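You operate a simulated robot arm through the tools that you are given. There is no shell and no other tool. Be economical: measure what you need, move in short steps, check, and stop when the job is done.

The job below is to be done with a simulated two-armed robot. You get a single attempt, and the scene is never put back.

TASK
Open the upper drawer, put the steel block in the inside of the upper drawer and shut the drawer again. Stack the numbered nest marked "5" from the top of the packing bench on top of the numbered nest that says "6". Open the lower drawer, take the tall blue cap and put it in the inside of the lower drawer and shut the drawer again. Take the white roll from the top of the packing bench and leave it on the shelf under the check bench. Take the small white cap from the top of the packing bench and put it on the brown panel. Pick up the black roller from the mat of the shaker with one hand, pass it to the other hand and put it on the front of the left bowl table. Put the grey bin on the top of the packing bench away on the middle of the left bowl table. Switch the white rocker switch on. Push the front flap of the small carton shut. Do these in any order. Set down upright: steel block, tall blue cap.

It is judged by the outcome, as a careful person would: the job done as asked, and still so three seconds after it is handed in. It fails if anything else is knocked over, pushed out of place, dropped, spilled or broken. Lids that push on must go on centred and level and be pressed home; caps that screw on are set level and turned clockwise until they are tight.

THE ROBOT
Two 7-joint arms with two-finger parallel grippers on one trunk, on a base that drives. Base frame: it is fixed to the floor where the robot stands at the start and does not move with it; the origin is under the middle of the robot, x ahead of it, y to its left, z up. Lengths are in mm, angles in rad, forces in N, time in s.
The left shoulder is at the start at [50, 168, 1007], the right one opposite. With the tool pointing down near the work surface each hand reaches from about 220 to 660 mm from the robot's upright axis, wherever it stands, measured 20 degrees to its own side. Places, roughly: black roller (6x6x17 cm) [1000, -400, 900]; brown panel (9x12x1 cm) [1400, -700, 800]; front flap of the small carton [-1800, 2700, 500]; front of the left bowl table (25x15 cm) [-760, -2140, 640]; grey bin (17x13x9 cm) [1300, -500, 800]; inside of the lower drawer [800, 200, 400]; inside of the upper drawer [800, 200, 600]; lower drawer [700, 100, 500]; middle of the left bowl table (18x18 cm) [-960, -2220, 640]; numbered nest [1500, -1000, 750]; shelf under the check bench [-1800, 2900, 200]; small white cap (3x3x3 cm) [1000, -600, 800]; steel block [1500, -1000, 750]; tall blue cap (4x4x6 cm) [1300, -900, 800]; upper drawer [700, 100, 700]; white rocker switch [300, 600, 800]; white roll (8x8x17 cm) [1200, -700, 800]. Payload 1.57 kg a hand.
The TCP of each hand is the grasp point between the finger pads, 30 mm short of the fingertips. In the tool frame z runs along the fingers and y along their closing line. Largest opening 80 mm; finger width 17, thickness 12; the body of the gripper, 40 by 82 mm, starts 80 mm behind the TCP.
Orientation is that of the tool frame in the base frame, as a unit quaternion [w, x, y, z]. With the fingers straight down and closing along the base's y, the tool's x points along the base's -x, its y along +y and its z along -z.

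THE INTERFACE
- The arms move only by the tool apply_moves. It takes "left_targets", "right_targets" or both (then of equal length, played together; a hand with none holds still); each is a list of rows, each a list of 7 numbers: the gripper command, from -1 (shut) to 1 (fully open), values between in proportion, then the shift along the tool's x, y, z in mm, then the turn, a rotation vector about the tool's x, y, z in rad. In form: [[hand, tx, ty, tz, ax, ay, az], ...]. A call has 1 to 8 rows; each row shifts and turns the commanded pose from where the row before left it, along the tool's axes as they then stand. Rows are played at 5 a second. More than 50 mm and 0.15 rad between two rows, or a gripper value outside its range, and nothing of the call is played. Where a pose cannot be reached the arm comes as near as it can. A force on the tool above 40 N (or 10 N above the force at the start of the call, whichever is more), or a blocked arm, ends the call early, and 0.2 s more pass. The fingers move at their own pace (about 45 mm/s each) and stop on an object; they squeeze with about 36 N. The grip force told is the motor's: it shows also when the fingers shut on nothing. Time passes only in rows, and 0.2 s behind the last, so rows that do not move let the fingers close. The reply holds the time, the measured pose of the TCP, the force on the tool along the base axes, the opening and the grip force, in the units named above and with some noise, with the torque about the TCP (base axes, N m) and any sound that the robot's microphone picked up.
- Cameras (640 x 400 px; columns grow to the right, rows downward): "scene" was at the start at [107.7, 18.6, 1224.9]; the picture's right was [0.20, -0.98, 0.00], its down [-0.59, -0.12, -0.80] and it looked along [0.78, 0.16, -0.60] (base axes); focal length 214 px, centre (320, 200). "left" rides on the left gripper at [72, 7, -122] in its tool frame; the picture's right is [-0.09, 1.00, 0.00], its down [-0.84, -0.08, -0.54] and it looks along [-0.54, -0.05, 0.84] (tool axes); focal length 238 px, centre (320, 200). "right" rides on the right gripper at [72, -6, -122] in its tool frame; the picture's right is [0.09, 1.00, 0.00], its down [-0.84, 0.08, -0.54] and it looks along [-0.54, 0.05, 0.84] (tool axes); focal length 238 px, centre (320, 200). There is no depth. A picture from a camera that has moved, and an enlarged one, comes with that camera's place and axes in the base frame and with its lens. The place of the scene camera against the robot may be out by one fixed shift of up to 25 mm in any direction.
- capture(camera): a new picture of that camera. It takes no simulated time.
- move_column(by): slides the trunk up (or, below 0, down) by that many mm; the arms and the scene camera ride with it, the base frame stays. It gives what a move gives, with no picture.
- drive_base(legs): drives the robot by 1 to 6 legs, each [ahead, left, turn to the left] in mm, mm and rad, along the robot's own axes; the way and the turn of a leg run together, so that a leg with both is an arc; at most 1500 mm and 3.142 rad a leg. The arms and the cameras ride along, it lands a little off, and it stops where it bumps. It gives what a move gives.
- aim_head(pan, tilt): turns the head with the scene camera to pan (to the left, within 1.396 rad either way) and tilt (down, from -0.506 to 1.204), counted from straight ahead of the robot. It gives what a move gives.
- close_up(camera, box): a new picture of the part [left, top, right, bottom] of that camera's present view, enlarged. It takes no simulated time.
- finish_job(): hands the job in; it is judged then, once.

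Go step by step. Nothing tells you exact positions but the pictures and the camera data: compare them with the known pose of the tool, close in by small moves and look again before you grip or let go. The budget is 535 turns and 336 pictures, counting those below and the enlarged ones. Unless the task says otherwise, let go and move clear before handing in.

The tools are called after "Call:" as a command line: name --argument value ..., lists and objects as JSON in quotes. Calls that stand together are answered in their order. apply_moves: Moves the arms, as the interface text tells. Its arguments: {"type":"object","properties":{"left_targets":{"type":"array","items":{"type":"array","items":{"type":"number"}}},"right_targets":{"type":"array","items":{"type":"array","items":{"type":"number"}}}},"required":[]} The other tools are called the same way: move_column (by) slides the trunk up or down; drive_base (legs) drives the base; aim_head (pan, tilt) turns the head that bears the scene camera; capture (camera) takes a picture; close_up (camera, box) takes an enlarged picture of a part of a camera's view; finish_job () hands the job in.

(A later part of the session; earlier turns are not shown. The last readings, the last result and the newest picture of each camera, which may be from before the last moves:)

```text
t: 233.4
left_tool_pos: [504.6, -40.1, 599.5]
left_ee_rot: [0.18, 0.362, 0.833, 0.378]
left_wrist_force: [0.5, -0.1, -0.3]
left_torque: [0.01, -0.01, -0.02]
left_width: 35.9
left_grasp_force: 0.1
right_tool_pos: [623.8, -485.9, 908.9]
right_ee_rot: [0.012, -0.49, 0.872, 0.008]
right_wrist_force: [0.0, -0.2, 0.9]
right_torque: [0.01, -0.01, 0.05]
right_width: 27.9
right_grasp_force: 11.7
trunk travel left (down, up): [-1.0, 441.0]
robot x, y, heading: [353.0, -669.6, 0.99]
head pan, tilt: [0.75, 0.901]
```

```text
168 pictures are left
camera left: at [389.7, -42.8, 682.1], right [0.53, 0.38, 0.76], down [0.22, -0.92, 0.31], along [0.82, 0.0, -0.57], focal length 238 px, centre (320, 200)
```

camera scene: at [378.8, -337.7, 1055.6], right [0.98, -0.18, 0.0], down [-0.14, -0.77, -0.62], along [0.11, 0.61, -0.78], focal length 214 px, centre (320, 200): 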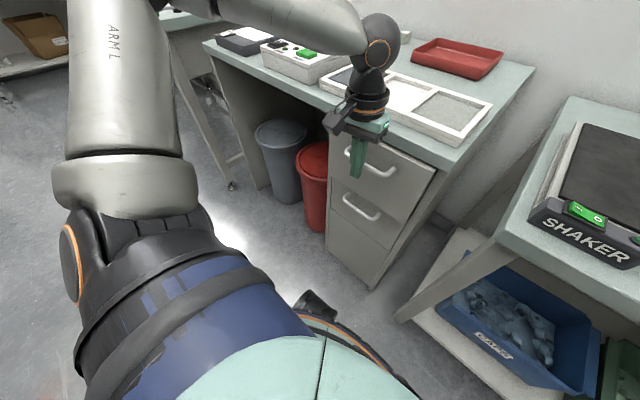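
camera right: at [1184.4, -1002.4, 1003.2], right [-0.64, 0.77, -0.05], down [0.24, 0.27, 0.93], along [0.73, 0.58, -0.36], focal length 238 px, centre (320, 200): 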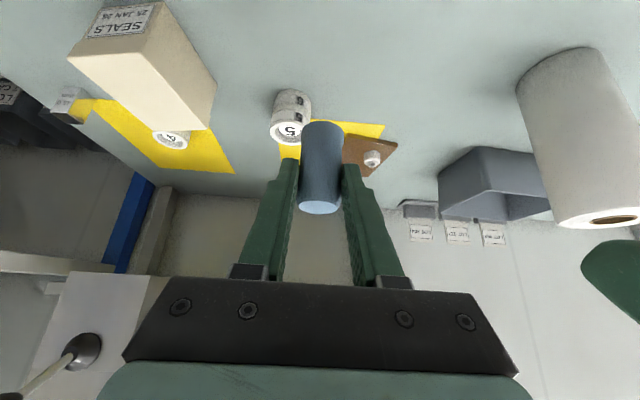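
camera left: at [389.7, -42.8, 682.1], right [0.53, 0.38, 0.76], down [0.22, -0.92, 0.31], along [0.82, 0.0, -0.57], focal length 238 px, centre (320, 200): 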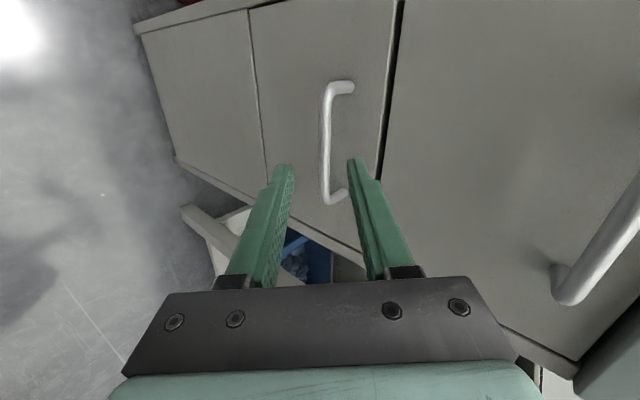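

Reach is fine now. Advance onto the bar and close.

Call:
apply_moves --left_targets '[[-0.1, -3, 5, 38, 0, 0, 0], [-0.1, 0, 0, 38, 0, 0, 0]]'

Call:
capture --camera "left"

```text
t: 234.0
left_tool_pos: [507.9, -21.3, 596.6]
left_ee_rot: [0.179, 0.363, 0.833, 0.378]
left_wrist_force: [-0.6, 0.4, -0.2]
left_torque: [0.06, 0.01, 0.02]
left_width: 36.0
left_grasp_force: 0.1
left hand out of reach, approached as far as the arm can: row 1, 2
right_tool_pos: [624.4, -486.7, 908.9]
right_ee_rot: [0.012, -0.49, 0.872, 0.009]
right_wrist_force: [0.3, 0.1, -0.8]
right_torque: [-0.02, -0.01, 0.0]
right_width: 27.5
right_grasp_force: 12.1
trunk travel left (down, up): [-1.0, 441.0]
robot x, y, heading: [350.2, -673.7, 0.992]
head pan, tilt: [0.75, 0.901]
```

```text
167 pictures are left
camera left: at [391.8, -25.2, 679.7], right [0.53, 0.38, 0.76], down [0.22, -0.92, 0.31], along [0.82, 0.0, -0.57], focal length 238 px, centre (320, 200)
```

left: 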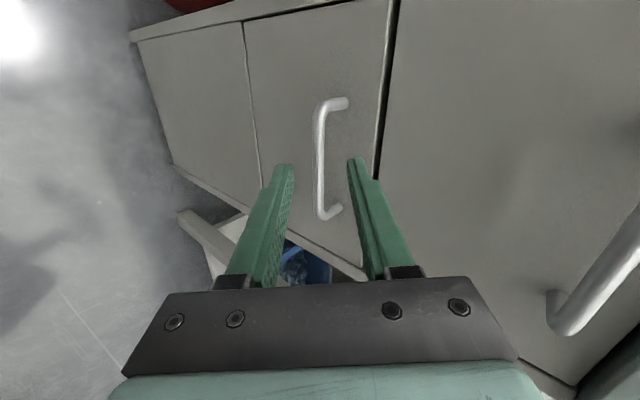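

Limit is ~630 mm ahead at this height. Retreat a bit, drive closer (along the wall normal), then re-approach.

Call:
apply_moves --left_targets '[[-0.1, 0, 0, -30, 0, 0, 0], [-0.1, 0, 0, -30, 0, 0, 0]]'

Call:
drive_base --legs '[[94, -35, 0]]'

Call:
apply_moves --left_targets '[[-0.1, -3, -33, 0, 0, 0, 0], [-0.1, -3, -33, 3, 0, 0, 0]]'

Call:
capture --camera "left"

```text
t: 234.6
left_tool_pos: [472.5, -54.3, 634.2]
left_ee_rot: [0.179, 0.363, 0.833, 0.377]
left_wrist_force: [0.1, 0.0, 0.6]
left_torque: [-0.01, 0.02, 0.02]
left_width: 36.0
left_grasp_force: 0.1
right_tool_pos: [624.6, -486.1, 908.5]
right_ee_rot: [0.013, -0.49, 0.872, 0.007]
right_wrist_force: [-0.7, -0.6, -0.8]
right_torque: [0.0, -0.01, -0.01]
right_width: 27.8
right_grasp_force: 12.2
trunk travel left (down, up): [-1.0, 441.0]
robot x, y, heading: [355.9, -668.8, 0.994]
head pan, tilt: [0.75, 0.901]
```

```text
t: 235.7
left_tool_pos: [553.4, 3.5, 634.4]
left_ee_rot: [0.18, 0.363, 0.833, 0.377]
left_wrist_force: [0.6, 0.3, 0.2]
left_torque: [-0.05, -0.02, 0.01]
left_width: 35.9
left_grasp_force: 0.0
right_tool_pos: [703.8, -429.0, 908.7]
right_ee_rot: [0.012, -0.489, 0.872, 0.008]
right_wrist_force: [-0.4, 0.1, 1.1]
right_torque: [0.06, 0.0, 0.01]
right_width: 27.8
right_grasp_force: 12.7
trunk travel left (down, up): [-1.0, 441.0]
robot x, y, heading: [433.4, -611.0, 0.993]
head pan, tilt: [0.75, 0.901]
```

```text
t: 236.3
left_tool_pos: [529.8, -28.2, 583.3]
left_ee_rot: [0.179, 0.362, 0.833, 0.378]
left_wrist_force: [-0.5, -0.2, 0.3]
left_torque: [0.03, -0.02, 0.0]
left_width: 36.2
left_grasp_force: 0.0
right_tool_pos: [703.8, -429.1, 910.0]
right_ee_rot: [0.012, -0.49, 0.872, 0.008]
right_wrist_force: [-0.9, 0.0, 0.4]
right_torque: [0.01, 0.0, -0.02]
right_width: 27.9
right_grasp_force: 11.9
trunk travel left (down, up): [-1.0, 441.0]
robot x, y, heading: [431.1, -612.7, 0.996]
head pan, tilt: [0.75, 0.901]
```

```text
166 pictures are left
camera left: at [414.8, -31.9, 666.4], right [0.53, 0.38, 0.76], down [0.21, -0.92, 0.31], along [0.82, 0.0, -0.57], focal length 238 px, centre (320, 200)
```

left: 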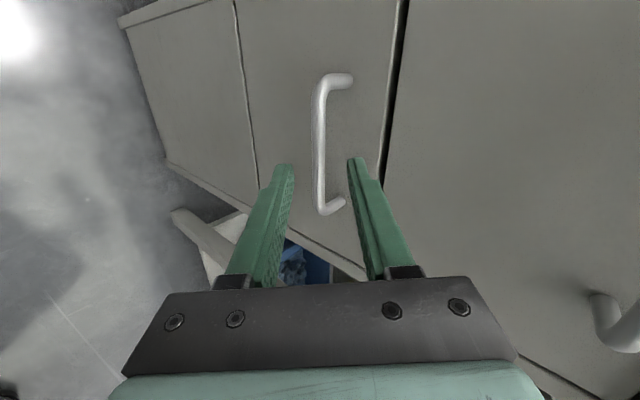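

Call:
apply_moves --left_targets '[[-0.1, 0, 0, 25, 0, 0, 0], [-0.1, 0, 0, 23, 0, 0, 0]]'

Call:
capture --camera "left"

```text
t: 236.9
left_tool_pos: [553.7, -3.8, 553.5]
left_ee_rot: [0.179, 0.362, 0.833, 0.378]
left_wrist_force: [-0.1, 0.9, 0.7]
left_torque: [0.0, -0.01, -0.01]
left_width: 36.2
left_grasp_force: 0.0
right_tool_pos: [705.0, -428.4, 908.7]
right_ee_rot: [0.012, -0.489, 0.872, 0.008]
right_wrist_force: [-0.8, -0.3, -0.9]
right_torque: [-0.01, 0.01, 0.0]
right_width: 28.0
right_grasp_force: 11.6
trunk travel left (down, up): [-1.0, 441.0]
robot x, y, heading: [434.4, -615.2, 0.991]
head pan, tilt: [0.75, 0.901]
```

```text
165 pictures are left
camera left: at [439.1, -7.3, 636.8], right [0.53, 0.38, 0.76], down [0.22, -0.92, 0.31], along [0.82, 0.0, -0.57], focal length 238 px, centre (320, 200)
```

left: 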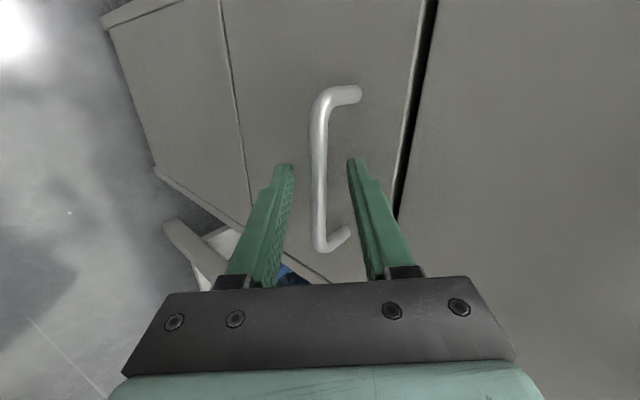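

Call:
apply_moves --left_targets '[[-0.1, 0, 0, 6, 0, 0, 0], [-1, 0, 0, 0, 0, 0, 0], [-1, 0, 0, 0, 0, 0, 0], [-1, 0, 0, 0, 0, 0, 0], [-1, 0, 0, 0, 0, 0, 0]]'

Call:
drive_base --legs '[[-140, 53, 0]]'

Call:
capture --camera "left"

```text
t: 238.1
left_tool_pos: [554.1, -3.5, 553.1]
left_ee_rot: [0.18, 0.364, 0.833, 0.376]
left_wrist_force: [-4.7, -3.3, -4.4]
left_torque: [0.33, 0.3, -0.28]
left_width: 12.0
left_grasp_force: 29.7
left hand out of reach, approached as far as the arm can: row 1
right_tool_pos: [704.9, -428.9, 908.3]
right_ee_rot: [0.013, -0.489, 0.872, 0.008]
right_wrist_force: [-0.1, -0.4, -1.1]
right_torque: [-0.02, 0.0, -0.01]
right_width: 27.5
right_grasp_force: 12.4
trunk travel left (down, up): [-1.0, 441.0]
robot x, y, heading: [432.3, -614.2, 0.993]
head pan, tilt: [0.75, 0.901]
```

```text
t: 239.5
left_tool_pos: [432.8, -91.2, 553.8]
left_ee_rot: [0.179, 0.363, 0.834, 0.376]
left_wrist_force: [-4.1, 4.1, -10.0]
left_torque: [0.22, 0.34, -0.38]
left_width: 12.0
left_grasp_force: 29.3
right_tool_pos: [583.5, -516.5, 909.2]
right_ee_rot: [0.013, -0.489, 0.872, 0.007]
right_wrist_force: [0.5, -0.5, 0.2]
right_torque: [0.01, 0.01, 0.0]
right_width: 27.4
right_grasp_force: 12.0
trunk travel left (down, up): [-1.0, 441.0]
robot x, y, heading: [314.6, -698.5, 0.991]
head pan, tilt: [0.75, 0.901]
```

```text
164 pictures are left
camera left: at [317.8, -93.9, 636.3], right [0.53, 0.38, 0.76], down [0.22, -0.92, 0.32], along [0.82, 0.0, -0.57], focal length 238 px, centre (320, 200)
```

left: 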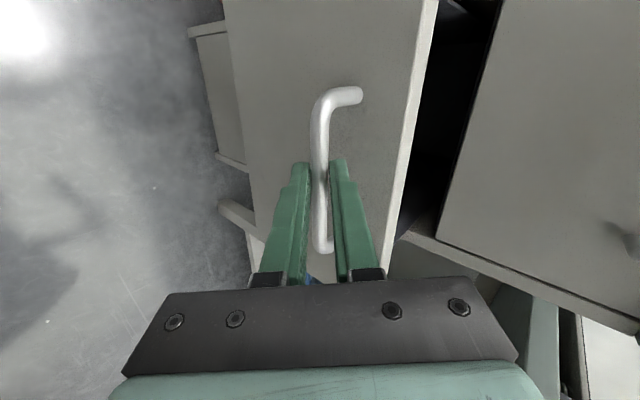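

Call:
drive_base --legs '[[-112, 42, 0]]'

Call:
apply_moves --left_targets '[[-1, 0, -16, -19, 0, 0, 0], [-1, 0, -16, -19, 0, 0, 0]]'

Call:
capture --camera "left"

```text
t: 240.7
left_tool_pos: [337.6, -158.8, 552.3]
left_ee_rot: [0.179, 0.361, 0.833, 0.378]
left_wrist_force: [-4.5, 5.2, -5.1]
left_torque: [0.5, 0.42, -0.03]
left_width: 12.1
left_grasp_force: 29.2
right_tool_pos: [489.4, -585.8, 908.0]
right_ee_rot: [0.013, -0.49, 0.872, 0.008]
right_wrist_force: [-0.4, -0.1, 0.5]
right_torque: [-0.04, 0.03, 0.0]
right_width: 27.4
right_grasp_force: 12.1
trunk travel left (down, up): [-1.0, 441.0]
robot x, y, heading: [219.3, -767.0, 0.999]
head pan, tilt: [0.75, 0.901]
```

```text
t: 241.3
left_tool_pos: [295.4, -189.7, 552.6]
left_ee_rot: [0.175, 0.359, 0.835, 0.38]
left_wrist_force: [-14.2, 17.2, -7.6]
left_torque: [0.24, 0.29, -0.41]
left_width: 12.1
left_grasp_force: 30.0
right_tool_pos: [488.7, -583.8, 907.7]
right_ee_rot: [0.013, -0.49, 0.872, 0.008]
right_wrist_force: [0.3, 0.0, 0.1]
right_torque: [-0.04, 0.01, -0.03]
right_width: 27.6
right_grasp_force: 12.1
trunk travel left (down, up): [-1.0, 441.0]
robot x, y, heading: [217.9, -769.0, 0.993]
head pan, tilt: [0.75, 0.901]
```

```text
163 pictures are left
camera left: at [181.8, -194.5, 636.7], right [0.53, 0.39, 0.76], down [0.23, -0.92, 0.31], along [0.82, 0.01, -0.57], focal length 238 px, centre (320, 200)
```

left: 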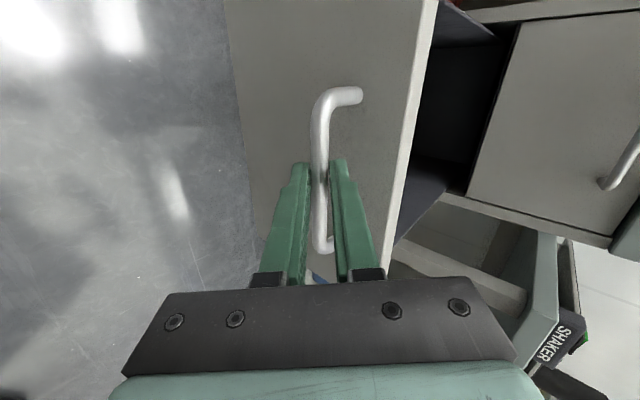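

The lower drawer is ~320 mm open. Release and retreat upward; then bring the right hand (with the blue cap, re-tilted so the cap is upright).

Call:
apply_moves --left_targets '[[-0.1, 0, 0, 0, 0, 0, 0], [-0.1, 0, 0, 0, 0, 0, 0], [-0.1, 0, 0, -40, 0, 0, 0], [-0.1, 0, 10, -45, 0, 0, 0], [-0.1, 0, 45, 0, 0, 0, 0], [-0.1, 0, 45, 0, 0, 0, 0], [-0.1, 0, 45, 0, 0, 0, 0]]'

Call:
drive_base --legs '[[0, 0, -0.36]]'

Call:
aim_head --pan 0.3 --tilt 0.8

Call:
capture --camera "scene"

```text
t: 242.9
left_tool_pos: [318.5, -170.2, 720.6]
left_ee_rot: [0.178, 0.362, 0.833, 0.378]
left_wrist_force: [-0.4, -0.4, 0.2]
left_torque: [0.02, -0.01, 0.03]
left_width: 36.2
left_grasp_force: 0.0
right_tool_pos: [489.9, -585.8, 908.9]
right_ee_rot: [0.013, -0.489, 0.872, 0.008]
right_wrist_force: [-0.5, -0.8, -0.9]
right_torque: [-0.01, -0.01, 0.04]
right_width: 27.4
right_grasp_force: 12.0
trunk travel left (down, up): [-1.0, 441.0]
robot x, y, heading: [220.0, -771.7, 0.99]
head pan, tilt: [0.75, 0.901]
```

```text
t: 244.4
left_tool_pos: [523.8, -245.2, 720.2]
left_ee_rot: [0.243, 0.505, 0.755, 0.341]
left_wrist_force: [-0.2, 0.0, -0.5]
left_torque: [0.0, -0.04, 0.01]
left_width: 36.1
left_grasp_force: 0.1
right_tool_pos: [537.5, -692.7, 909.0]
right_ee_rot: [0.014, -0.325, 0.946, 0.005]
right_wrist_force: [-0.5, 0.1, -0.7]
right_torque: [-0.01, 0.03, 0.0]
right_width: 27.6
right_grasp_force: 12.0
trunk travel left (down, up): [-1.0, 441.0]
robot x, y, heading: [218.9, -771.1, 0.632]
head pan, tilt: [0.75, 0.901]
```

```text
t: 245.3
left_tool_pos: [524.0, -244.5, 720.8]
left_ee_rot: [0.243, 0.505, 0.755, 0.34]
left_wrist_force: [0.5, 0.0, -0.2]
left_torque: [-0.03, 0.0, -0.03]
left_width: 35.8
left_grasp_force: 0.1
right_tool_pos: [537.4, -692.7, 908.6]
right_ee_rot: [0.014, -0.325, 0.945, 0.006]
right_wrist_force: [-0.5, -0.3, 0.8]
right_torque: [0.0, 0.0, 0.0]
right_width: 27.8
right_grasp_force: 11.8
trunk travel left (down, up): [-1.0, 441.0]
robot x, y, heading: [219.1, -771.0, 0.631]
head pan, tilt: [0.3, 0.799]
```

```text
162 pictures are left
camera scene: at [281.8, -680.4, 1038.5], right [0.8, -0.6, 0.0], down [-0.43, -0.58, -0.7], along [0.42, 0.56, -0.72], focal length 214 px, centre (320, 200)
```

scene: 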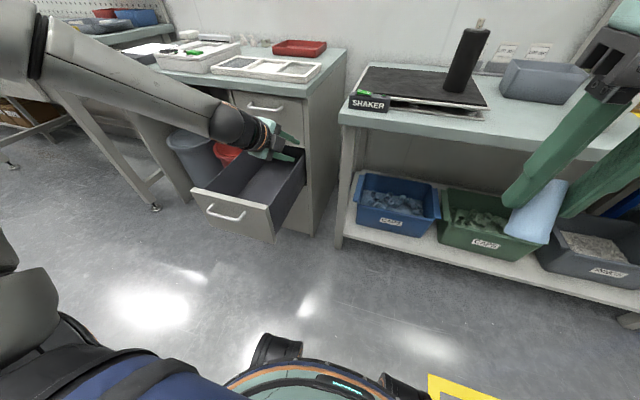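

Call:
apply_moves --left_targets '[[0, 0, 33, -32, 0, 0, 0], [0, 0, 33, -32, 0, 0, 0], [0, 0, 33, -32, 0, 0, 0], [0, 0, 33, -32, 0, 0, 0]]' --right_targets '[[-1, -10, 0, 0, 0, -0.15, 0], [-1, -10, 0, 0, 0, -0.15, 0], [-1, -10, 0, 0, 0, -0.15, 0], [-1, -10, 0, 0, 0, -0.15, 0]]'

Call:
drive_base --legs '[[110, 0, 0], [0, 500, 0]]'

Call:
capture --camera "right"

Call:
capture --camera "scene"

```text
t: 246.3
left_tool_pos: [513.7, -245.8, 902.3]
left_ee_rot: [0.243, 0.505, 0.755, 0.339]
left_wrist_force: [0.7, -0.5, 0.2]
left_torque: [0.02, -0.01, -0.01]
left_width: 40.1
left_grasp_force: 0.1
right_tool_pos: [566.1, -669.2, 919.9]
right_ee_rot: [0.293, -0.309, 0.899, 0.102]
right_wrist_force: [0.2, -0.2, -0.2]
right_torque: [-0.01, -0.01, 0.02]
right_width: 27.3
right_grasp_force: 12.2
trunk travel left (down, up): [-1.0, 441.0]
robot x, y, heading: [216.8, -771.7, 0.629]
head pan, tilt: [0.3, 0.799]
```

```text
t: 252.1
left_tool_pos: [303.2, 224.0, 902.6]
left_ee_rot: [0.244, 0.506, 0.754, 0.34]
left_wrist_force: [0.6, 0.3, -0.4]
left_torque: [0.0, 0.01, -0.01]
left_width: 39.8
left_grasp_force: 0.1
right_tool_pos: [355.4, -199.5, 919.1]
right_ee_rot: [0.293, -0.309, 0.899, 0.101]
right_wrist_force: [-1.1, -0.4, -0.6]
right_torque: [0.03, -0.03, -0.01]
right_width: 27.6
right_grasp_force: 12.3
trunk travel left (down, up): [-1.0, 441.0]
robot x, y, heading: [10.9, -301.5, 0.633]
head pan, tilt: [0.3, 0.799]
```

```text
161 pictures are left
camera right: at [256.9, -283.8, 975.0], right [-0.67, 0.74, -0.05], down [0.23, 0.28, 0.93], along [0.7, 0.61, -0.36], focal length 238 px, centre (320, 200)
```

right: 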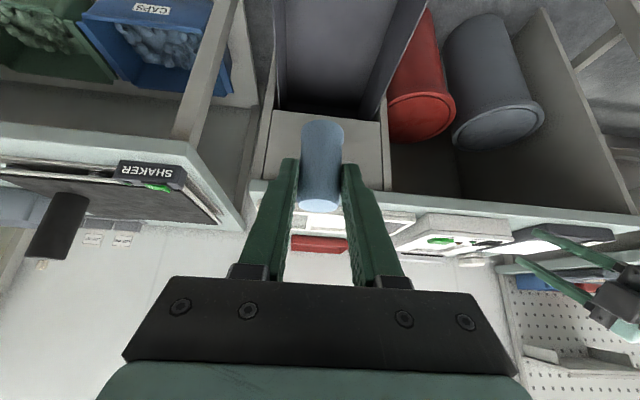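

```text
160 pictures are left
camera scene: at [71.1, -209.8, 1038.5], right [0.8, -0.6, 0.0], down [-0.43, -0.57, -0.7], along [0.42, 0.56, -0.72], focal length 214 px, centre (320, 200)
```

scene: 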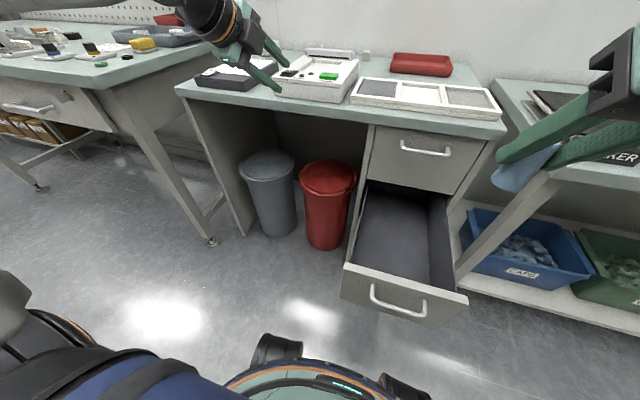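

Cap is upright above, drawer ahead. Shift base and extend the right arm so the cap is over the drawer opening.

Call:
drive_base --legs '[[70, 42, 0]]'

Call:
apply_moves --right_targets '[[-1, -35, 0, 24, 0, 0, 0], [-1, -35, 0, 24, 0, 0, 0], [-1, -35, 0, 24, 0, 0, 0], [-1, -35, 0, 24, 0, 0, 0]]'

Call:
capture --camera "right"

```text
t: 253.1
left_tool_pos: [334.6, 300.6, 902.4]
left_ee_rot: [0.243, 0.506, 0.754, 0.34]
left_wrist_force: [0.4, 0.0, 1.2]
left_torque: [-0.03, -0.01, 0.01]
left_width: 40.2
left_grasp_force: 0.0
right_tool_pos: [386.8, -123.6, 919.7]
right_ee_rot: [0.293, -0.308, 0.9, 0.101]
right_wrist_force: [0.5, 0.8, -0.5]
right_torque: [-0.01, 0.01, 0.03]
right_width: 27.7
right_grasp_force: 11.9
trunk travel left (down, up): [-1.0, 441.0]
robot x, y, heading: [39.8, -223.1, 0.626]
head pan, tilt: [0.3, 0.799]
```

```text
t: 254.1
left_tool_pos: [334.9, 300.0, 903.0]
left_ee_rot: [0.244, 0.506, 0.754, 0.34]
left_wrist_force: [0.4, 0.1, 0.5]
left_torque: [0.03, 0.0, 0.0]
left_width: 40.2
left_grasp_force: 0.2
right_tool_pos: [522.3, -18.4, 924.2]
right_ee_rot: [0.293, -0.309, 0.899, 0.101]
right_wrist_force: [0.0, -0.6, -0.5]
right_torque: [-0.01, -0.04, 0.01]
right_width: 27.8
right_grasp_force: 12.1
trunk travel left (down, up): [-1.0, 441.0]
robot x, y, heading: [40.1, -223.9, 0.627]
head pan, tilt: [0.3, 0.799]
```

```text
159 pictures are left
camera right: at [423.5, -103.9, 979.4], right [-0.67, 0.74, -0.05], down [0.23, 0.28, 0.93], along [0.7, 0.61, -0.36], focal length 238 px, centre (320, 200)
```

right: 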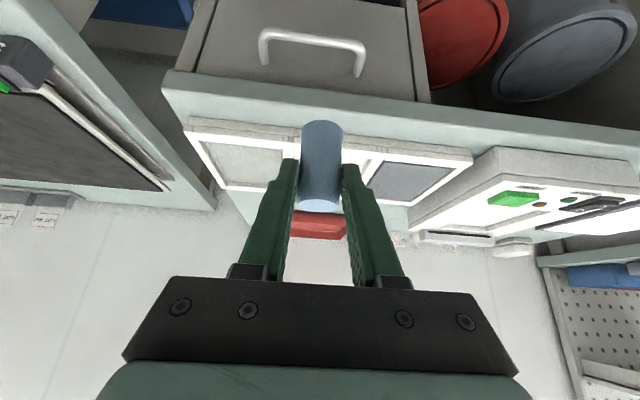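

Exactly over the opening (n 412, e 321). Lower in stages.

Call:
apply_moves --right_targets '[[-1, 23.6, 0, 32.3, 0, 0, 0], [-1, 23.6, 0, 32.3, 0, 0, 0], [-1, 23.6, 0, 32.3, 0, 0, 0], [-1, 23.6, 0, 32.3, 0, 0, 0]]'

Call:
capture --camera "right"

```text
t: 255.1
left_tool_pos: [334.8, 300.1, 902.2]
left_ee_rot: [0.243, 0.507, 0.754, 0.34]
left_wrist_force: [-0.4, 0.3, 0.4]
left_torque: [0.05, 0.01, 0.03]
left_width: 39.9
left_grasp_force: 0.1
right_tool_pos: [521.3, -17.9, 764.4]
right_ee_rot: [0.292, -0.309, 0.9, 0.101]
right_wrist_force: [-0.7, 0.6, -1.1]
right_torque: [-0.01, 0.01, 0.02]
right_width: 27.7
right_grasp_force: 11.4
trunk travel left (down, up): [-1.0, 441.0]
robot x, y, heading: [36.4, -223.4, 0.634]
head pan, tilt: [0.3, 0.799]
```

```text
158 pictures are left
camera right: at [421.9, -103.3, 819.5], right [-0.67, 0.74, -0.05], down [0.24, 0.28, 0.93], along [0.7, 0.61, -0.36], focal length 238 px, centre (320, 200)
```

right: 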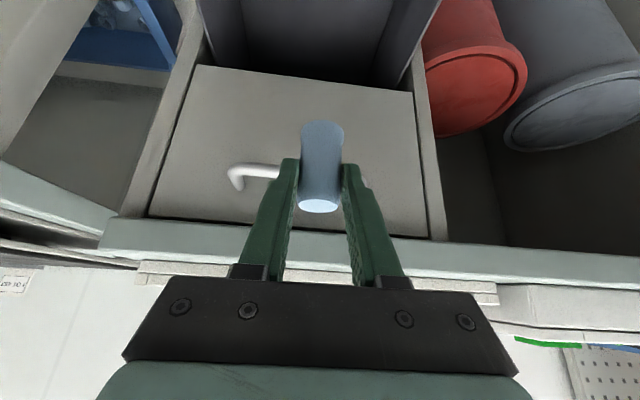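

Call:
apply_moves --right_targets '[[-1, 23.6, 0, 32.3, 0, 0, 0], [-1, 23.6, 0, 32.3, 0, 0, 0], [-1, 23.6, 0, 32.3, 0, 0, 0], [-1, 18, 0, 24, 0, 0, 0]]'

Call:
capture --camera "right"

Call:
capture --camera "scene"

```text
t: 256.1
left_tool_pos: [335.2, 300.1, 903.0]
left_ee_rot: [0.243, 0.506, 0.754, 0.34]
left_wrist_force: [0.1, 0.7, 0.5]
left_torque: [0.03, -0.04, 0.0]
left_width: 40.2
left_grasp_force: 0.0
right_tool_pos: [517.8, -20.3, 613.0]
right_ee_rot: [0.293, -0.308, 0.899, 0.101]
right_wrist_force: [0.3, 0.5, -0.6]
right_torque: [0.03, 0.0, 0.07]
right_width: 27.7
right_grasp_force: 11.5
trunk travel left (down, up): [-1.0, 441.0]
robot x, y, heading: [40.5, -223.0, 0.627]
head pan, tilt: [0.3, 0.799]
```

```text
157 pictures are left
camera right: at [420.2, -104.8, 669.5], right [-0.67, 0.74, -0.05], down [0.24, 0.28, 0.93], along [0.7, 0.61, -0.36], focal length 238 px, centre (320, 200)
```

right: 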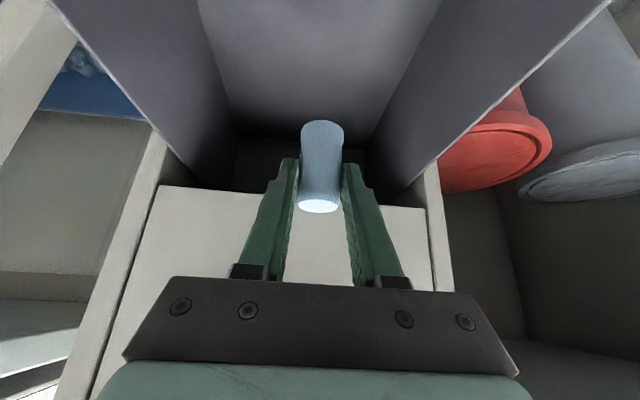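

```text
156 pictures are left
camera scene: at [102.4, -134.0, 1038.5], right [0.8, -0.6, 0.0], down [-0.43, -0.57, -0.7], along [0.42, 0.56, -0.72], focal length 214 px, centre (320, 200)
```

scene: 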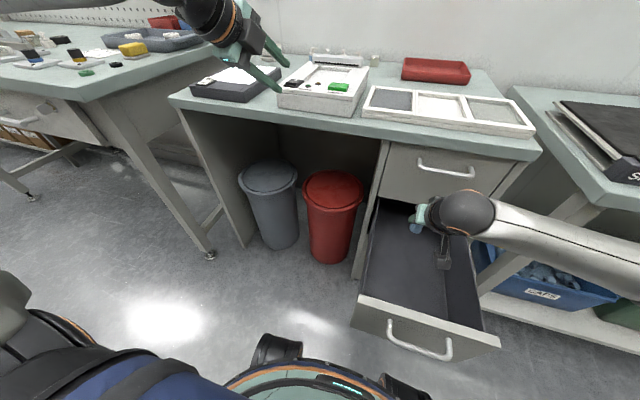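

Call:
apply_moves --right_targets '[[-1, 23.6, 0, 32.3, 0, 0, 0], [-1, 23.6, 0, 32.3, 0, 0, 0], [-1, 18, 0, 24, 0, 0, 0]]'

Call:
capture --camera "right"

```text
t: 256.9
left_tool_pos: [334.5, 300.4, 902.0]
left_ee_rot: [0.243, 0.506, 0.754, 0.341]
left_wrist_force: [0.2, -0.2, 0.2]
left_torque: [-0.02, -0.02, 0.02]
left_width: 40.0
left_grasp_force: 0.1
right_tool_pos: [519.4, -19.9, 503.1]
right_ee_rot: [0.294, -0.308, 0.899, 0.1]
right_wrist_force: [-0.3, -0.6, -0.9]
right_torque: [0.01, -0.01, 0.02]
right_width: 27.6
right_grasp_force: 12.1
trunk travel left (down, up): [-1.0, 441.0]
robot x, y, heading: [40.1, -225.3, 0.63]
head pan, tilt: [0.3, 0.799]
```

```text
155 pictures are left
camera right: at [421.1, -104.9, 559.6], right [-0.67, 0.74, -0.05], down [0.23, 0.28, 0.93], along [0.7, 0.61, -0.36], focal length 238 px, centre (320, 200)
```

right: 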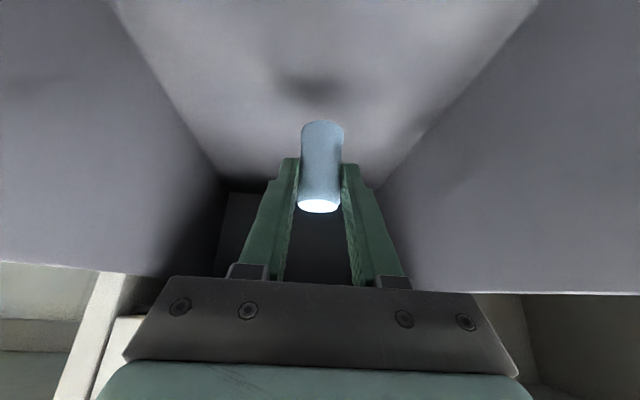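

Call:
apply_moves --right_targets '[[-1, 9, 0, 12, 0, 0, 0], [-1, 6, 0, 8, 0, 0, 0], [-1, 3.5, 0, 4.8, 0, 0, 0], [-1, 3.5, 0, 4.8, 0, 0, 0]]'

Call:
capture --camera "right"

```text
t: 257.9
left_tool_pos: [333.7, 299.8, 902.2]
left_ee_rot: [0.243, 0.506, 0.754, 0.34]
left_wrist_force: [0.1, 0.2, 0.1]
left_torque: [-0.02, -0.03, -0.04]
left_width: 39.9
left_grasp_force: 0.0
right_tool_pos: [520.3, -20.5, 465.7]
right_ee_rot: [0.292, -0.308, 0.9, 0.101]
right_wrist_force: [0.3, 0.3, -0.8]
right_torque: [0.02, 0.0, 0.0]
right_width: 27.5
right_grasp_force: 12.4
trunk travel left (down, up): [-1.0, 441.0]
robot x, y, heading: [40.9, -223.9, 0.626]
head pan, tilt: [0.3, 0.799]
```

```text
154 pictures are left
camera right: at [420.9, -104.8, 523.2], right [-0.67, 0.74, -0.05], down [0.23, 0.28, 0.93], along [0.7, 0.61, -0.36], focal length 238 px, centre (320, 200)
```

right: 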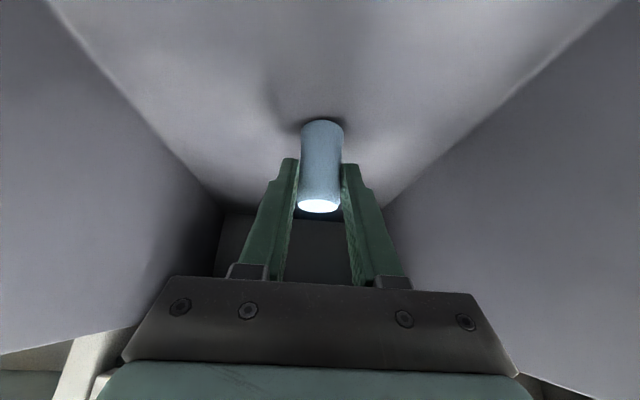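

Almost on the floor. Continue in small steps to contact.

Call:
apply_moves --right_targets '[[-1, 1.8, 0, 2.4, 0, 0, 0], [-1, 1.2, 0, 1.6, 0, 0, 0], [-1, 1.2, 0, 1.6, 0, 0, 0]]'

Call:
close_up --camera "right" --box '[240, 80, 400, 180]'

```text
t: 258.7
left_tool_pos: [334.6, 301.6, 904.1]
left_ee_rot: [0.244, 0.506, 0.754, 0.34]
left_wrist_force: [0.0, 0.7, 0.6]
left_torque: [0.0, -0.01, 0.02]
left_width: 40.0
left_grasp_force: 0.1
right_tool_pos: [520.1, -18.2, 462.6]
right_ee_rot: [0.295, -0.308, 0.899, 0.102]
right_wrist_force: [0.9, -2.1, 10.8]
right_torque: [0.0, -0.19, -0.06]
right_width: 27.8
right_grasp_force: 12.4
trunk travel left (down, up): [-1.0, 441.0]
robot x, y, heading: [41.0, -222.3, 0.631]
head pan, tilt: [0.3, 0.799]
```

```text
4.00 times, centred on (320, 130) of right
camera zoom: at [421.1, -103.9, 518.0], right [-0.67, 0.74, -0.05], down [0.23, 0.28, 0.93], along [0.71, 0.61, -0.36], focal length 953 px, centre (320, 480)
```

zoom: 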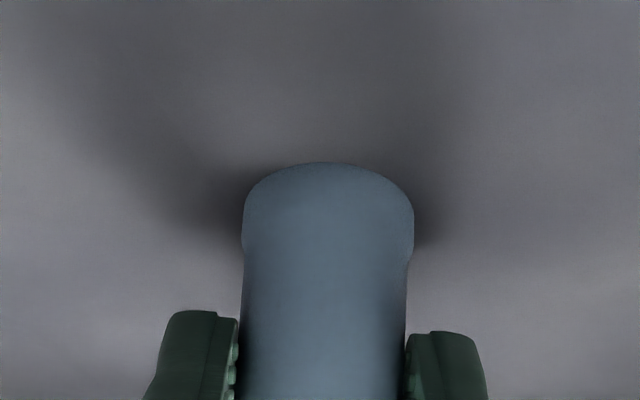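

Contact. Release and rise straight up.

Call:
apply_moves --right_targets '[[-1, -0.6, 0, -0.8, 0, 0, 0], [0.2, 0, 0, 0, 0, 0, 0], [0.3, 0, 0, 0, 0, 0, 0], [0.3, -12, 0, -16, 0, 0, 0], [0.3, -23.6, 0, -32.3, 0, 0, 0], [0.3, -23.6, 0, -32.3, 0, 0, 0]]'

Call:
capture --camera "right"

```text
t: 260.1
left_tool_pos: [335.0, 300.4, 901.9]
left_ee_rot: [0.244, 0.505, 0.755, 0.34]
left_wrist_force: [0.0, -0.2, -0.8]
left_torque: [-0.01, 0.01, 0.0]
left_width: 40.2
left_grasp_force: 0.1
right_tool_pos: [518.4, -19.2, 561.7]
right_ee_rot: [0.292, -0.308, 0.9, 0.101]
right_wrist_force: [-0.4, 0.3, 0.0]
right_torque: [0.02, 0.02, -0.01]
right_width: 52.0
right_grasp_force: 0.0
trunk travel left (down, up): [-1.0, 441.0]
robot x, y, heading: [40.6, -217.8, 0.631]
head pan, tilt: [0.3, 0.799]
```

```text
152 pictures are left
camera right: at [420.1, -104.3, 617.8], right [-0.67, 0.74, -0.05], down [0.24, 0.28, 0.93], along [0.7, 0.61, -0.36], focal length 238 px, centre (320, 200)
```

right: 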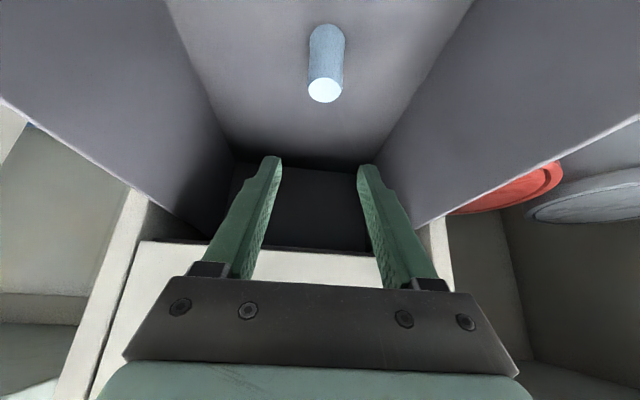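

Blue cap stands in the lower drawer. Raise the hand clear, retract in front of the handle, then push the drawer shut.

Call:
apply_moves --right_targets '[[0.3, -23.6, 0, -32.3, 0, 0, 0], [0.3, -23.6, 0, -32.3, 0, 0, 0], [-1, -23.6, 0, -32.3, 0, 0, 0], [-1, -15, 0, -20, 0, 0, 0], [-1, 33, 0, -23, 0, 0, 0], [-1, 33, 0, -23, 0, 0, 0], [-1, 33, 0, -23, 0, 0, 0], [-1, 33, 0, -23, 0, 0, 0]]'

Call:
drive_base --legs '[[-150, 0, 0]]'

Call:
capture --camera "right"

```text
t: 261.9
left_tool_pos: [334.2, 301.3, 902.3]
left_ee_rot: [0.243, 0.506, 0.755, 0.34]
left_wrist_force: [-0.2, 0.2, 0.0]
left_torque: [-0.03, -0.02, 0.0]
left_width: 40.1
left_grasp_force: 0.0
right_tool_pos: [397.4, -109.7, 704.0]
right_ee_rot: [0.293, -0.307, 0.9, 0.1]
right_wrist_force: [0.7, -0.1, 0.4]
right_torque: [0.0, 0.0, -0.01]
right_width: 0.0
right_grasp_force: 21.6
right hand out of reach, approached as far as the arm can: row 8
trunk travel left (down, up): [-1.0, 441.0]
robot x, y, heading: [43.3, -223.8, 0.63]
head pan, tilt: [0.3, 0.799]
```

```text
t: 263.3
left_tool_pos: [212.3, 212.2, 902.4]
left_ee_rot: [0.243, 0.506, 0.755, 0.339]
left_wrist_force: [-0.2, 0.0, 0.5]
left_torque: [0.0, 0.01, -0.04]
left_width: 40.1
left_grasp_force: 0.0
right_tool_pos: [275.7, -197.7, 705.9]
right_ee_rot: [0.293, -0.309, 0.899, 0.1]
right_wrist_force: [0.5, -0.8, 0.8]
right_torque: [0.0, -0.04, -0.03]
right_width: 0.1
right_grasp_force: 21.5
trunk travel left (down, up): [-1.0, 441.0]
robot x, y, heading: [-85.9, -312.0, 0.629]
head pan, tilt: [0.3, 0.799]
```

```text
151 pictures are left
camera right: at [176.4, -282.2, 760.9], right [-0.67, 0.74, -0.05], down [0.24, 0.28, 0.93], along [0.7, 0.61, -0.36], focal length 238 px, centre (320, 200)
```

right: 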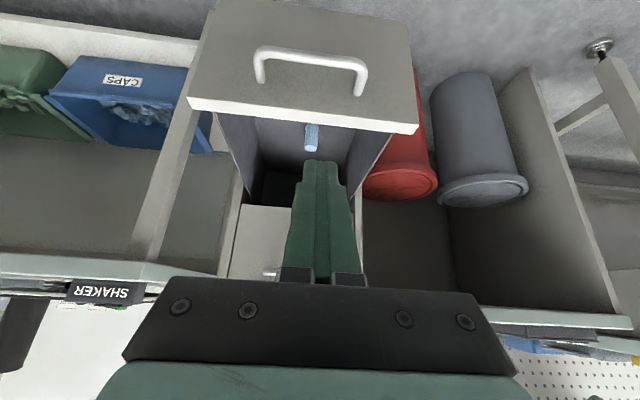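

Call:
apply_moves --right_targets '[[-1, 16, 0, -11, 0, 0, 0], [-1, 22, 0, 29, 0, 0, 0], [-1, 22, 0, 29, 0, 0, 0], [-1, 22, 0, 29, 0, 0, 0], [-1, 22, 0, 29, 0, 0, 0]]'

Call:
capture --camera "right"

```text
t: 264.5
left_tool_pos: [212.1, 211.6, 902.4]
left_ee_rot: [0.243, 0.506, 0.754, 0.341]
left_wrist_force: [-0.5, 0.2, -0.6]
left_torque: [0.02, -0.02, 0.02]
left_width: 40.1
left_grasp_force: 0.0
right_tool_pos: [263.9, -190.8, 561.4]
right_ee_rot: [0.292, -0.308, 0.9, 0.1]
right_wrist_force: [-0.7, 0.4, 0.8]
right_torque: [0.0, 0.0, -0.06]
right_width: 0.0
right_grasp_force: 21.8
right hand out of reach, approached as far as the arm can: row 1, 2
trunk travel left (down, up): [-1.0, 441.0]
robot x, y, heading: [-82.3, -316.2, 0.631]
head pan, tilt: [0.3, 0.799]
```

```text
150 pictures are left
camera right: at [164.8, -277.0, 616.9], right [-0.67, 0.74, -0.05], down [0.24, 0.28, 0.93], along [0.7, 0.61, -0.36], focal length 238 px, centre (320, 200)
```

right: 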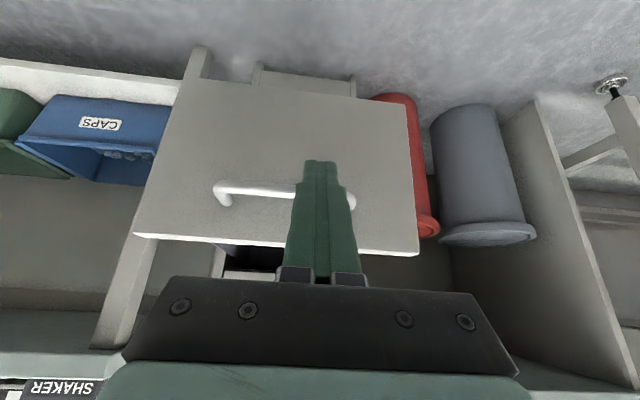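

Call:
apply_moves --right_targets '[[-1, 0, -20, 0, 0, 0, 0]]'

Call:
drive_base --legs '[[100, 0, 0], [100, 0, 0]]'

Call:
capture --camera "right"

```text
t: 264.9
left_tool_pos: [213.1, 211.2, 902.4]
left_ee_rot: [0.243, 0.506, 0.755, 0.34]
left_wrist_force: [0.3, -0.1, 0.0]
left_torque: [0.04, -0.02, -0.01]
left_width: 40.0
left_grasp_force: 0.0
right_tool_pos: [276.4, -208.1, 561.4]
right_ee_rot: [0.292, -0.309, 0.9, 0.101]
right_wrist_force: [0.5, -0.6, -0.3]
right_torque: [-0.01, 0.0, -0.03]
right_width: 0.0
right_grasp_force: 21.7
trunk travel left (down, up): [-1.0, 441.0]
robot x, y, heading: [-85.4, -309.9, 0.63]
head pan, tilt: [0.3, 0.799]
```

```text
t: 266.8
left_tool_pos: [373.7, 330.8, 903.2]
left_ee_rot: [0.243, 0.506, 0.755, 0.34]
left_wrist_force: [-0.3, 0.5, 0.7]
left_torque: [0.02, 0.02, 0.01]
left_width: 40.0
left_grasp_force: 0.1
right_tool_pos: [438.5, -89.2, 562.6]
right_ee_rot: [0.293, -0.309, 0.899, 0.101]
right_wrist_force: [-0.4, -0.6, -0.8]
right_torque: [-0.01, -0.01, -0.02]
right_width: 0.0
right_grasp_force: 21.3
trunk travel left (down, up): [-1.0, 441.0]
robot x, y, heading: [79.5, -193.6, 0.634]
head pan, tilt: [0.3, 0.799]
```

```text
149 pictures are left
camera right: at [340.4, -174.0, 618.1], right [-0.67, 0.74, -0.05], down [0.24, 0.28, 0.93], along [0.7, 0.61, -0.36], focal length 238 px, centre (320, 200)
```

right: 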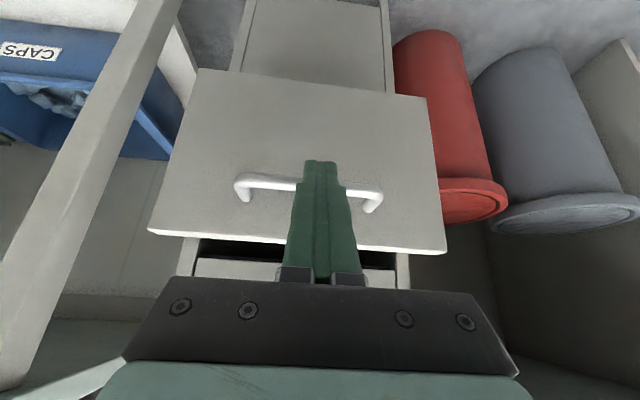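

Call:
drive_base --legs '[[110, 0, 0]]'

Call:
apply_moves --right_targets '[[-1, -6.6, 0, 4.6, 0, 0, 0], [-1, -6.6, 0, 4.6, 0, 0, 0], [-1, -5, 0, 3.4, 0, 0, 0], [-1, -5, 0, 3.4, 0, 0, 0], [-1, -5, 0, 3.4, 0, 0, 0]]'

Call:
capture --camera "right"

```text
t: 268.0
left_tool_pos: [462.4, 394.0, 903.3]
left_ee_rot: [0.243, 0.506, 0.754, 0.341]
left_wrist_force: [-1.0, 0.0, -0.7]
left_torque: [0.0, -0.04, -0.01]
left_width: 39.9
left_grasp_force: 0.1
right_tool_pos: [526.7, -25.2, 560.9]
right_ee_rot: [0.292, -0.309, 0.899, 0.1]
right_wrist_force: [0.0, -0.5, 0.5]
right_torque: [0.0, -0.03, 0.0]
right_width: 0.0
right_grasp_force: 21.2
trunk travel left (down, up): [-1.0, 441.0]
robot x, y, heading: [166.2, -127.7, 0.629]
head pan, tilt: [0.3, 0.799]
```

```text
t: 269.1
left_tool_pos: [462.4, 393.8, 903.0]
left_ee_rot: [0.243, 0.506, 0.755, 0.339]
left_wrist_force: [0.4, -0.3, 0.2]
left_torque: [-0.02, 0.04, 0.01]
left_width: 40.1
left_grasp_force: 0.1
right_tool_pos: [542.4, -12.1, 557.1]
right_ee_rot: [0.28, -0.314, 0.902, 0.096]
right_wrist_force: [-0.5, 1.4, -1.6]
right_torque: [0.01, 0.05, 0.03]
right_width: 0.0
right_grasp_force: 21.0
trunk travel left (down, up): [-1.0, 441.0]
robot x, y, heading: [169.0, -132.7, 0.63]
head pan, tilt: [0.3, 0.799]
stopped in row 5 (right hand): the force on the tool passed its limit at 51 N (the readings are from after the stop); the commanded pose is now the measured one
```

```text
148 pictures are left
camera right: at [445.5, -97.1, 615.9], right [-0.68, 0.73, -0.05], down [0.25, 0.3, 0.92], along [0.69, 0.61, -0.39], focal length 238 px, centre (320, 200)
```

right: 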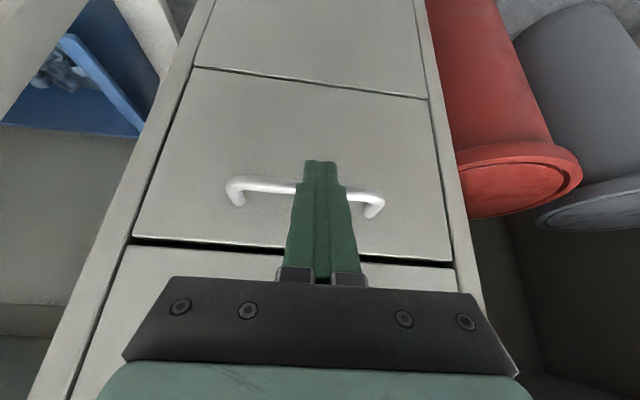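

Lower drawer shut. Next: the black roller and grey bin. Back off, raise the trunk, straighten the right hand to vertical and move to the packing bench.

Call:
drive_base --legs '[[-160, 0, 0]]'

Call:
move_column --by 175

Call:
apply_moves --left_targets '[[0, 0, 0, 0, -0.1, -0.0457, 0.0997], [0, 0, 0, 0, -0.1, -0.0457, 0.0997], [0, 0, 0, 0, -0.1, -0.0457, 0.0997], [0, 0, 0, 0, -0.1, -0.0457, 0.0997], [0, 0, 0, 0, -0.1, -0.0457, 0.0997], [0, 0, 0, 0, -0.1, -0.0457, 0.0997]]' --right_targets '[[1, 0, 0, -20, 0, 0.14, 0], [1, 0, 0, -30, 0, 0.14, 0], [1, 0, 0, -40, 0, 0.14, 0], [1, 0, 0, -40, 0, 0.14, 0], [1, 0, 0, -40, 0, 0.0, 0], [1, 0, 0, -40, 0, 0.0, 0]]'

Call:
apply_moves --left_targets '[[0, 0, 0, 0, -0.1, -0.0457, 0.0997], [0, 0, 0, 0, -0.1, -0.0457, 0.0997], [0, 0, 0, 0, -0.1, -0.0457, 0.0997], [0, 0, 0, 0, -0.1, -0.0457, 0.0997], [0, 0, 0, 0, -0.1, -0.0457, 0.0997], [0, 0, 0, 0, -0.1, -0.0457, 0.0997]]'

Call:
capture --camera "scene"

```text
t: 270.5
left_tool_pos: [331.8, 299.8, 902.6]
left_ee_rot: [0.242, 0.505, 0.755, 0.339]
left_wrist_force: [-0.5, 0.2, -0.7]
left_torque: [0.03, 0.0, 0.02]
left_width: 39.9
left_grasp_force: 0.1
right_tool_pos: [412.9, -106.9, 555.1]
right_ee_rot: [0.279, -0.314, 0.903, 0.096]
right_wrist_force: [-0.2, -0.2, -0.7]
right_torque: [-0.01, 0.0, 0.02]
right_width: 0.1
right_grasp_force: 21.6
trunk travel left (down, up): [-1.0, 441.0]
robot x, y, heading: [38.6, -227.7, 0.631]
head pan, tilt: [0.3, 0.799]
```

```text
t: 272.4
left_tool_pos: [333.4, 299.1, 1078.4]
left_ee_rot: [0.243, 0.506, 0.754, 0.34]
left_wrist_force: [0.0, -0.1, 0.5]
left_torque: [0.01, 0.02, -0.01]
left_width: 40.2
left_grasp_force: 0.0
right_tool_pos: [413.2, -107.2, 731.0]
right_ee_rot: [0.278, -0.314, 0.903, 0.096]
right_wrist_force: [0.3, 0.6, 0.4]
right_torque: [0.01, -0.01, 0.01]
right_width: 0.0
right_grasp_force: 21.6
trunk travel left (down, up): [-176.0, 266.0]
robot x, y, heading: [39.2, -222.6, 0.634]
head pan, tilt: [0.3, 0.799]
```

```text
t: 273.9
left_tool_pos: [332.2, 300.0, 1077.1]
left_ee_rot: [0.369, 0.648, 0.404, 0.53]
left_wrist_force: [-0.1, 1.1, 0.7]
left_torque: [0.0, -0.01, 0.0]
left_width: 40.1
left_grasp_force: 0.0
right_tool_pos: [376.0, -135.2, 931.5]
right_ee_rot: [0.019, -0.329, 0.944, 0.006]
right_wrist_force: [-0.3, 0.3, -0.3]
right_torque: [-0.02, -0.01, 0.0]
right_width: 79.9
right_grasp_force: 0.0
trunk travel left (down, up): [-176.0, 266.0]
robot x, y, heading: [38.8, -225.2, 0.628]
head pan, tilt: [0.3, 0.799]
```

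```text
t: 275.2
left_tool_pos: [296.2, 105.0, 1274.3]
left_ee_rot: [0.415, 0.671, -0.016, 0.614]
left_wrist_force: [0.0, 0.0, 0.1]
left_torque: [0.03, 0.02, -0.01]
left_width: 39.9
left_grasp_force: 0.0
left hand out of reach, approached as far as the arm can: row 2, 3, 4, 5, 6
right_tool_pos: [377.4, -134.6, 930.3]
right_ee_rot: [0.019, -0.328, 0.944, 0.006]
right_wrist_force: [0.5, 0.6, -0.5]
right_torque: [0.0, 0.02, -0.01]
right_width: 79.8
right_grasp_force: 0.1
trunk travel left (down, up): [-176.0, 266.0]
robot x, y, heading: [35.2, -225.1, 0.63]
head pan, tilt: [0.3, 0.799]
```

```text
147 pictures are left
camera scene: at [100.8, -135.1, 1213.5], right [0.8, -0.6, 0.0], down [-0.43, -0.58, -0.7], along [0.42, 0.56, -0.72], focal length 214 px, centre (320, 200)
```

scene: 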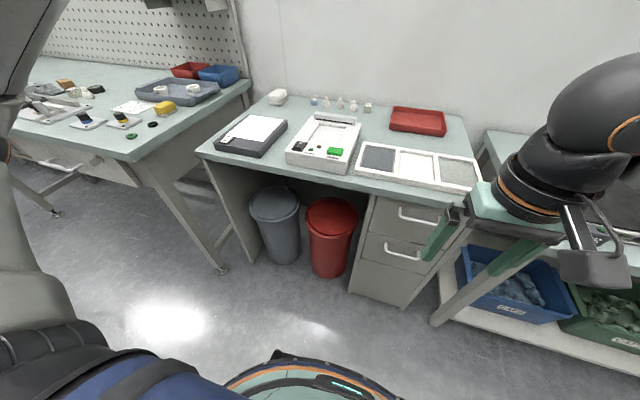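

Call:
apply_moves --left_targets '[[0, -30, -10, -20, -0.1, -0.0457, 0.0997], [0, -30, -10, -20, -0.1, -0.0457, 0.0997], [0, -30, -10, -20, -0.1, -0.0457, 0.0997], [0, -30, 0, 0, -0.1, -0.0457, 0.0997], [0, -30, 0, 0, -0.1, -0.0457, 0.0997], [0, -30, 0, 0, 0, 0, 0]]'

```text
t: 276.6
left_tool_pos: [184.8, -153.9, 1281.8]
left_ee_rot: [0.409, 0.569, -0.367, 0.612]
left_wrist_force: [0.8, 11.1, 2.8]
left_torque: [-0.1, 0.08, -0.13]
left_width: 35.1
left_grasp_force: 0.0
left hand out of reach, approached as far as the arm can: row 1, 2, 3, 4, 5, 6
right_tool_pos: [377.3, -136.0, 932.1]
right_ee_rot: [0.019, -0.329, 0.944, 0.006]
right_wrist_force: [-0.6, -0.5, -0.1]
right_torque: [0.0, -0.01, 0.0]
right_width: 80.0
right_grasp_force: 0.1
trunk travel left (down, up): [-176.0, 266.0]
robot x, y, heading: [38.6, -227.6, 0.63]
head pan, tilt: [0.3, 0.799]
stopped in row 6 (left hand): the force on the tool passed its limit at 51 N (the readings are from after the stop); the commanded pose is now the measured one
```

The left hand folded in near the robot's own head. Stop and look.

Call:
capture --camera "scene"

Call:
capture --camera "left"

```text
146 pictures are left
camera scene: at [102.0, -135.9, 1213.5], right [0.79, -0.61, 0.0], down [-0.44, -0.57, -0.7], along [0.43, 0.55, -0.72], focal length 214 px, centre (320, 200)
```

scene: 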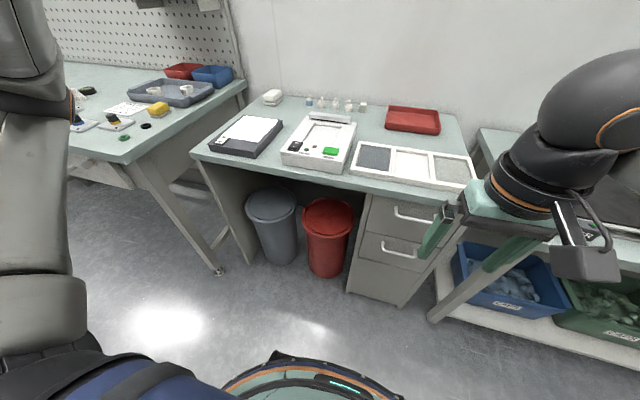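

```text
145 pictures are left
camera left: at [129.6, -38.2, 1343.9], right [-0.91, -0.4, -0.08], down [-0.13, 0.46, -0.88], along [0.39, -0.79, -0.47], focal length 238 px, centre (320, 200)
```

left: 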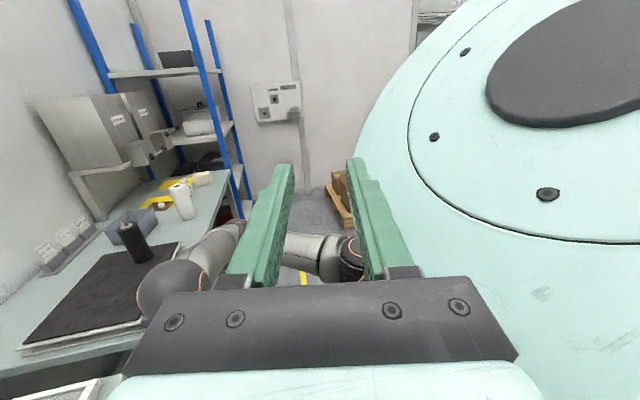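

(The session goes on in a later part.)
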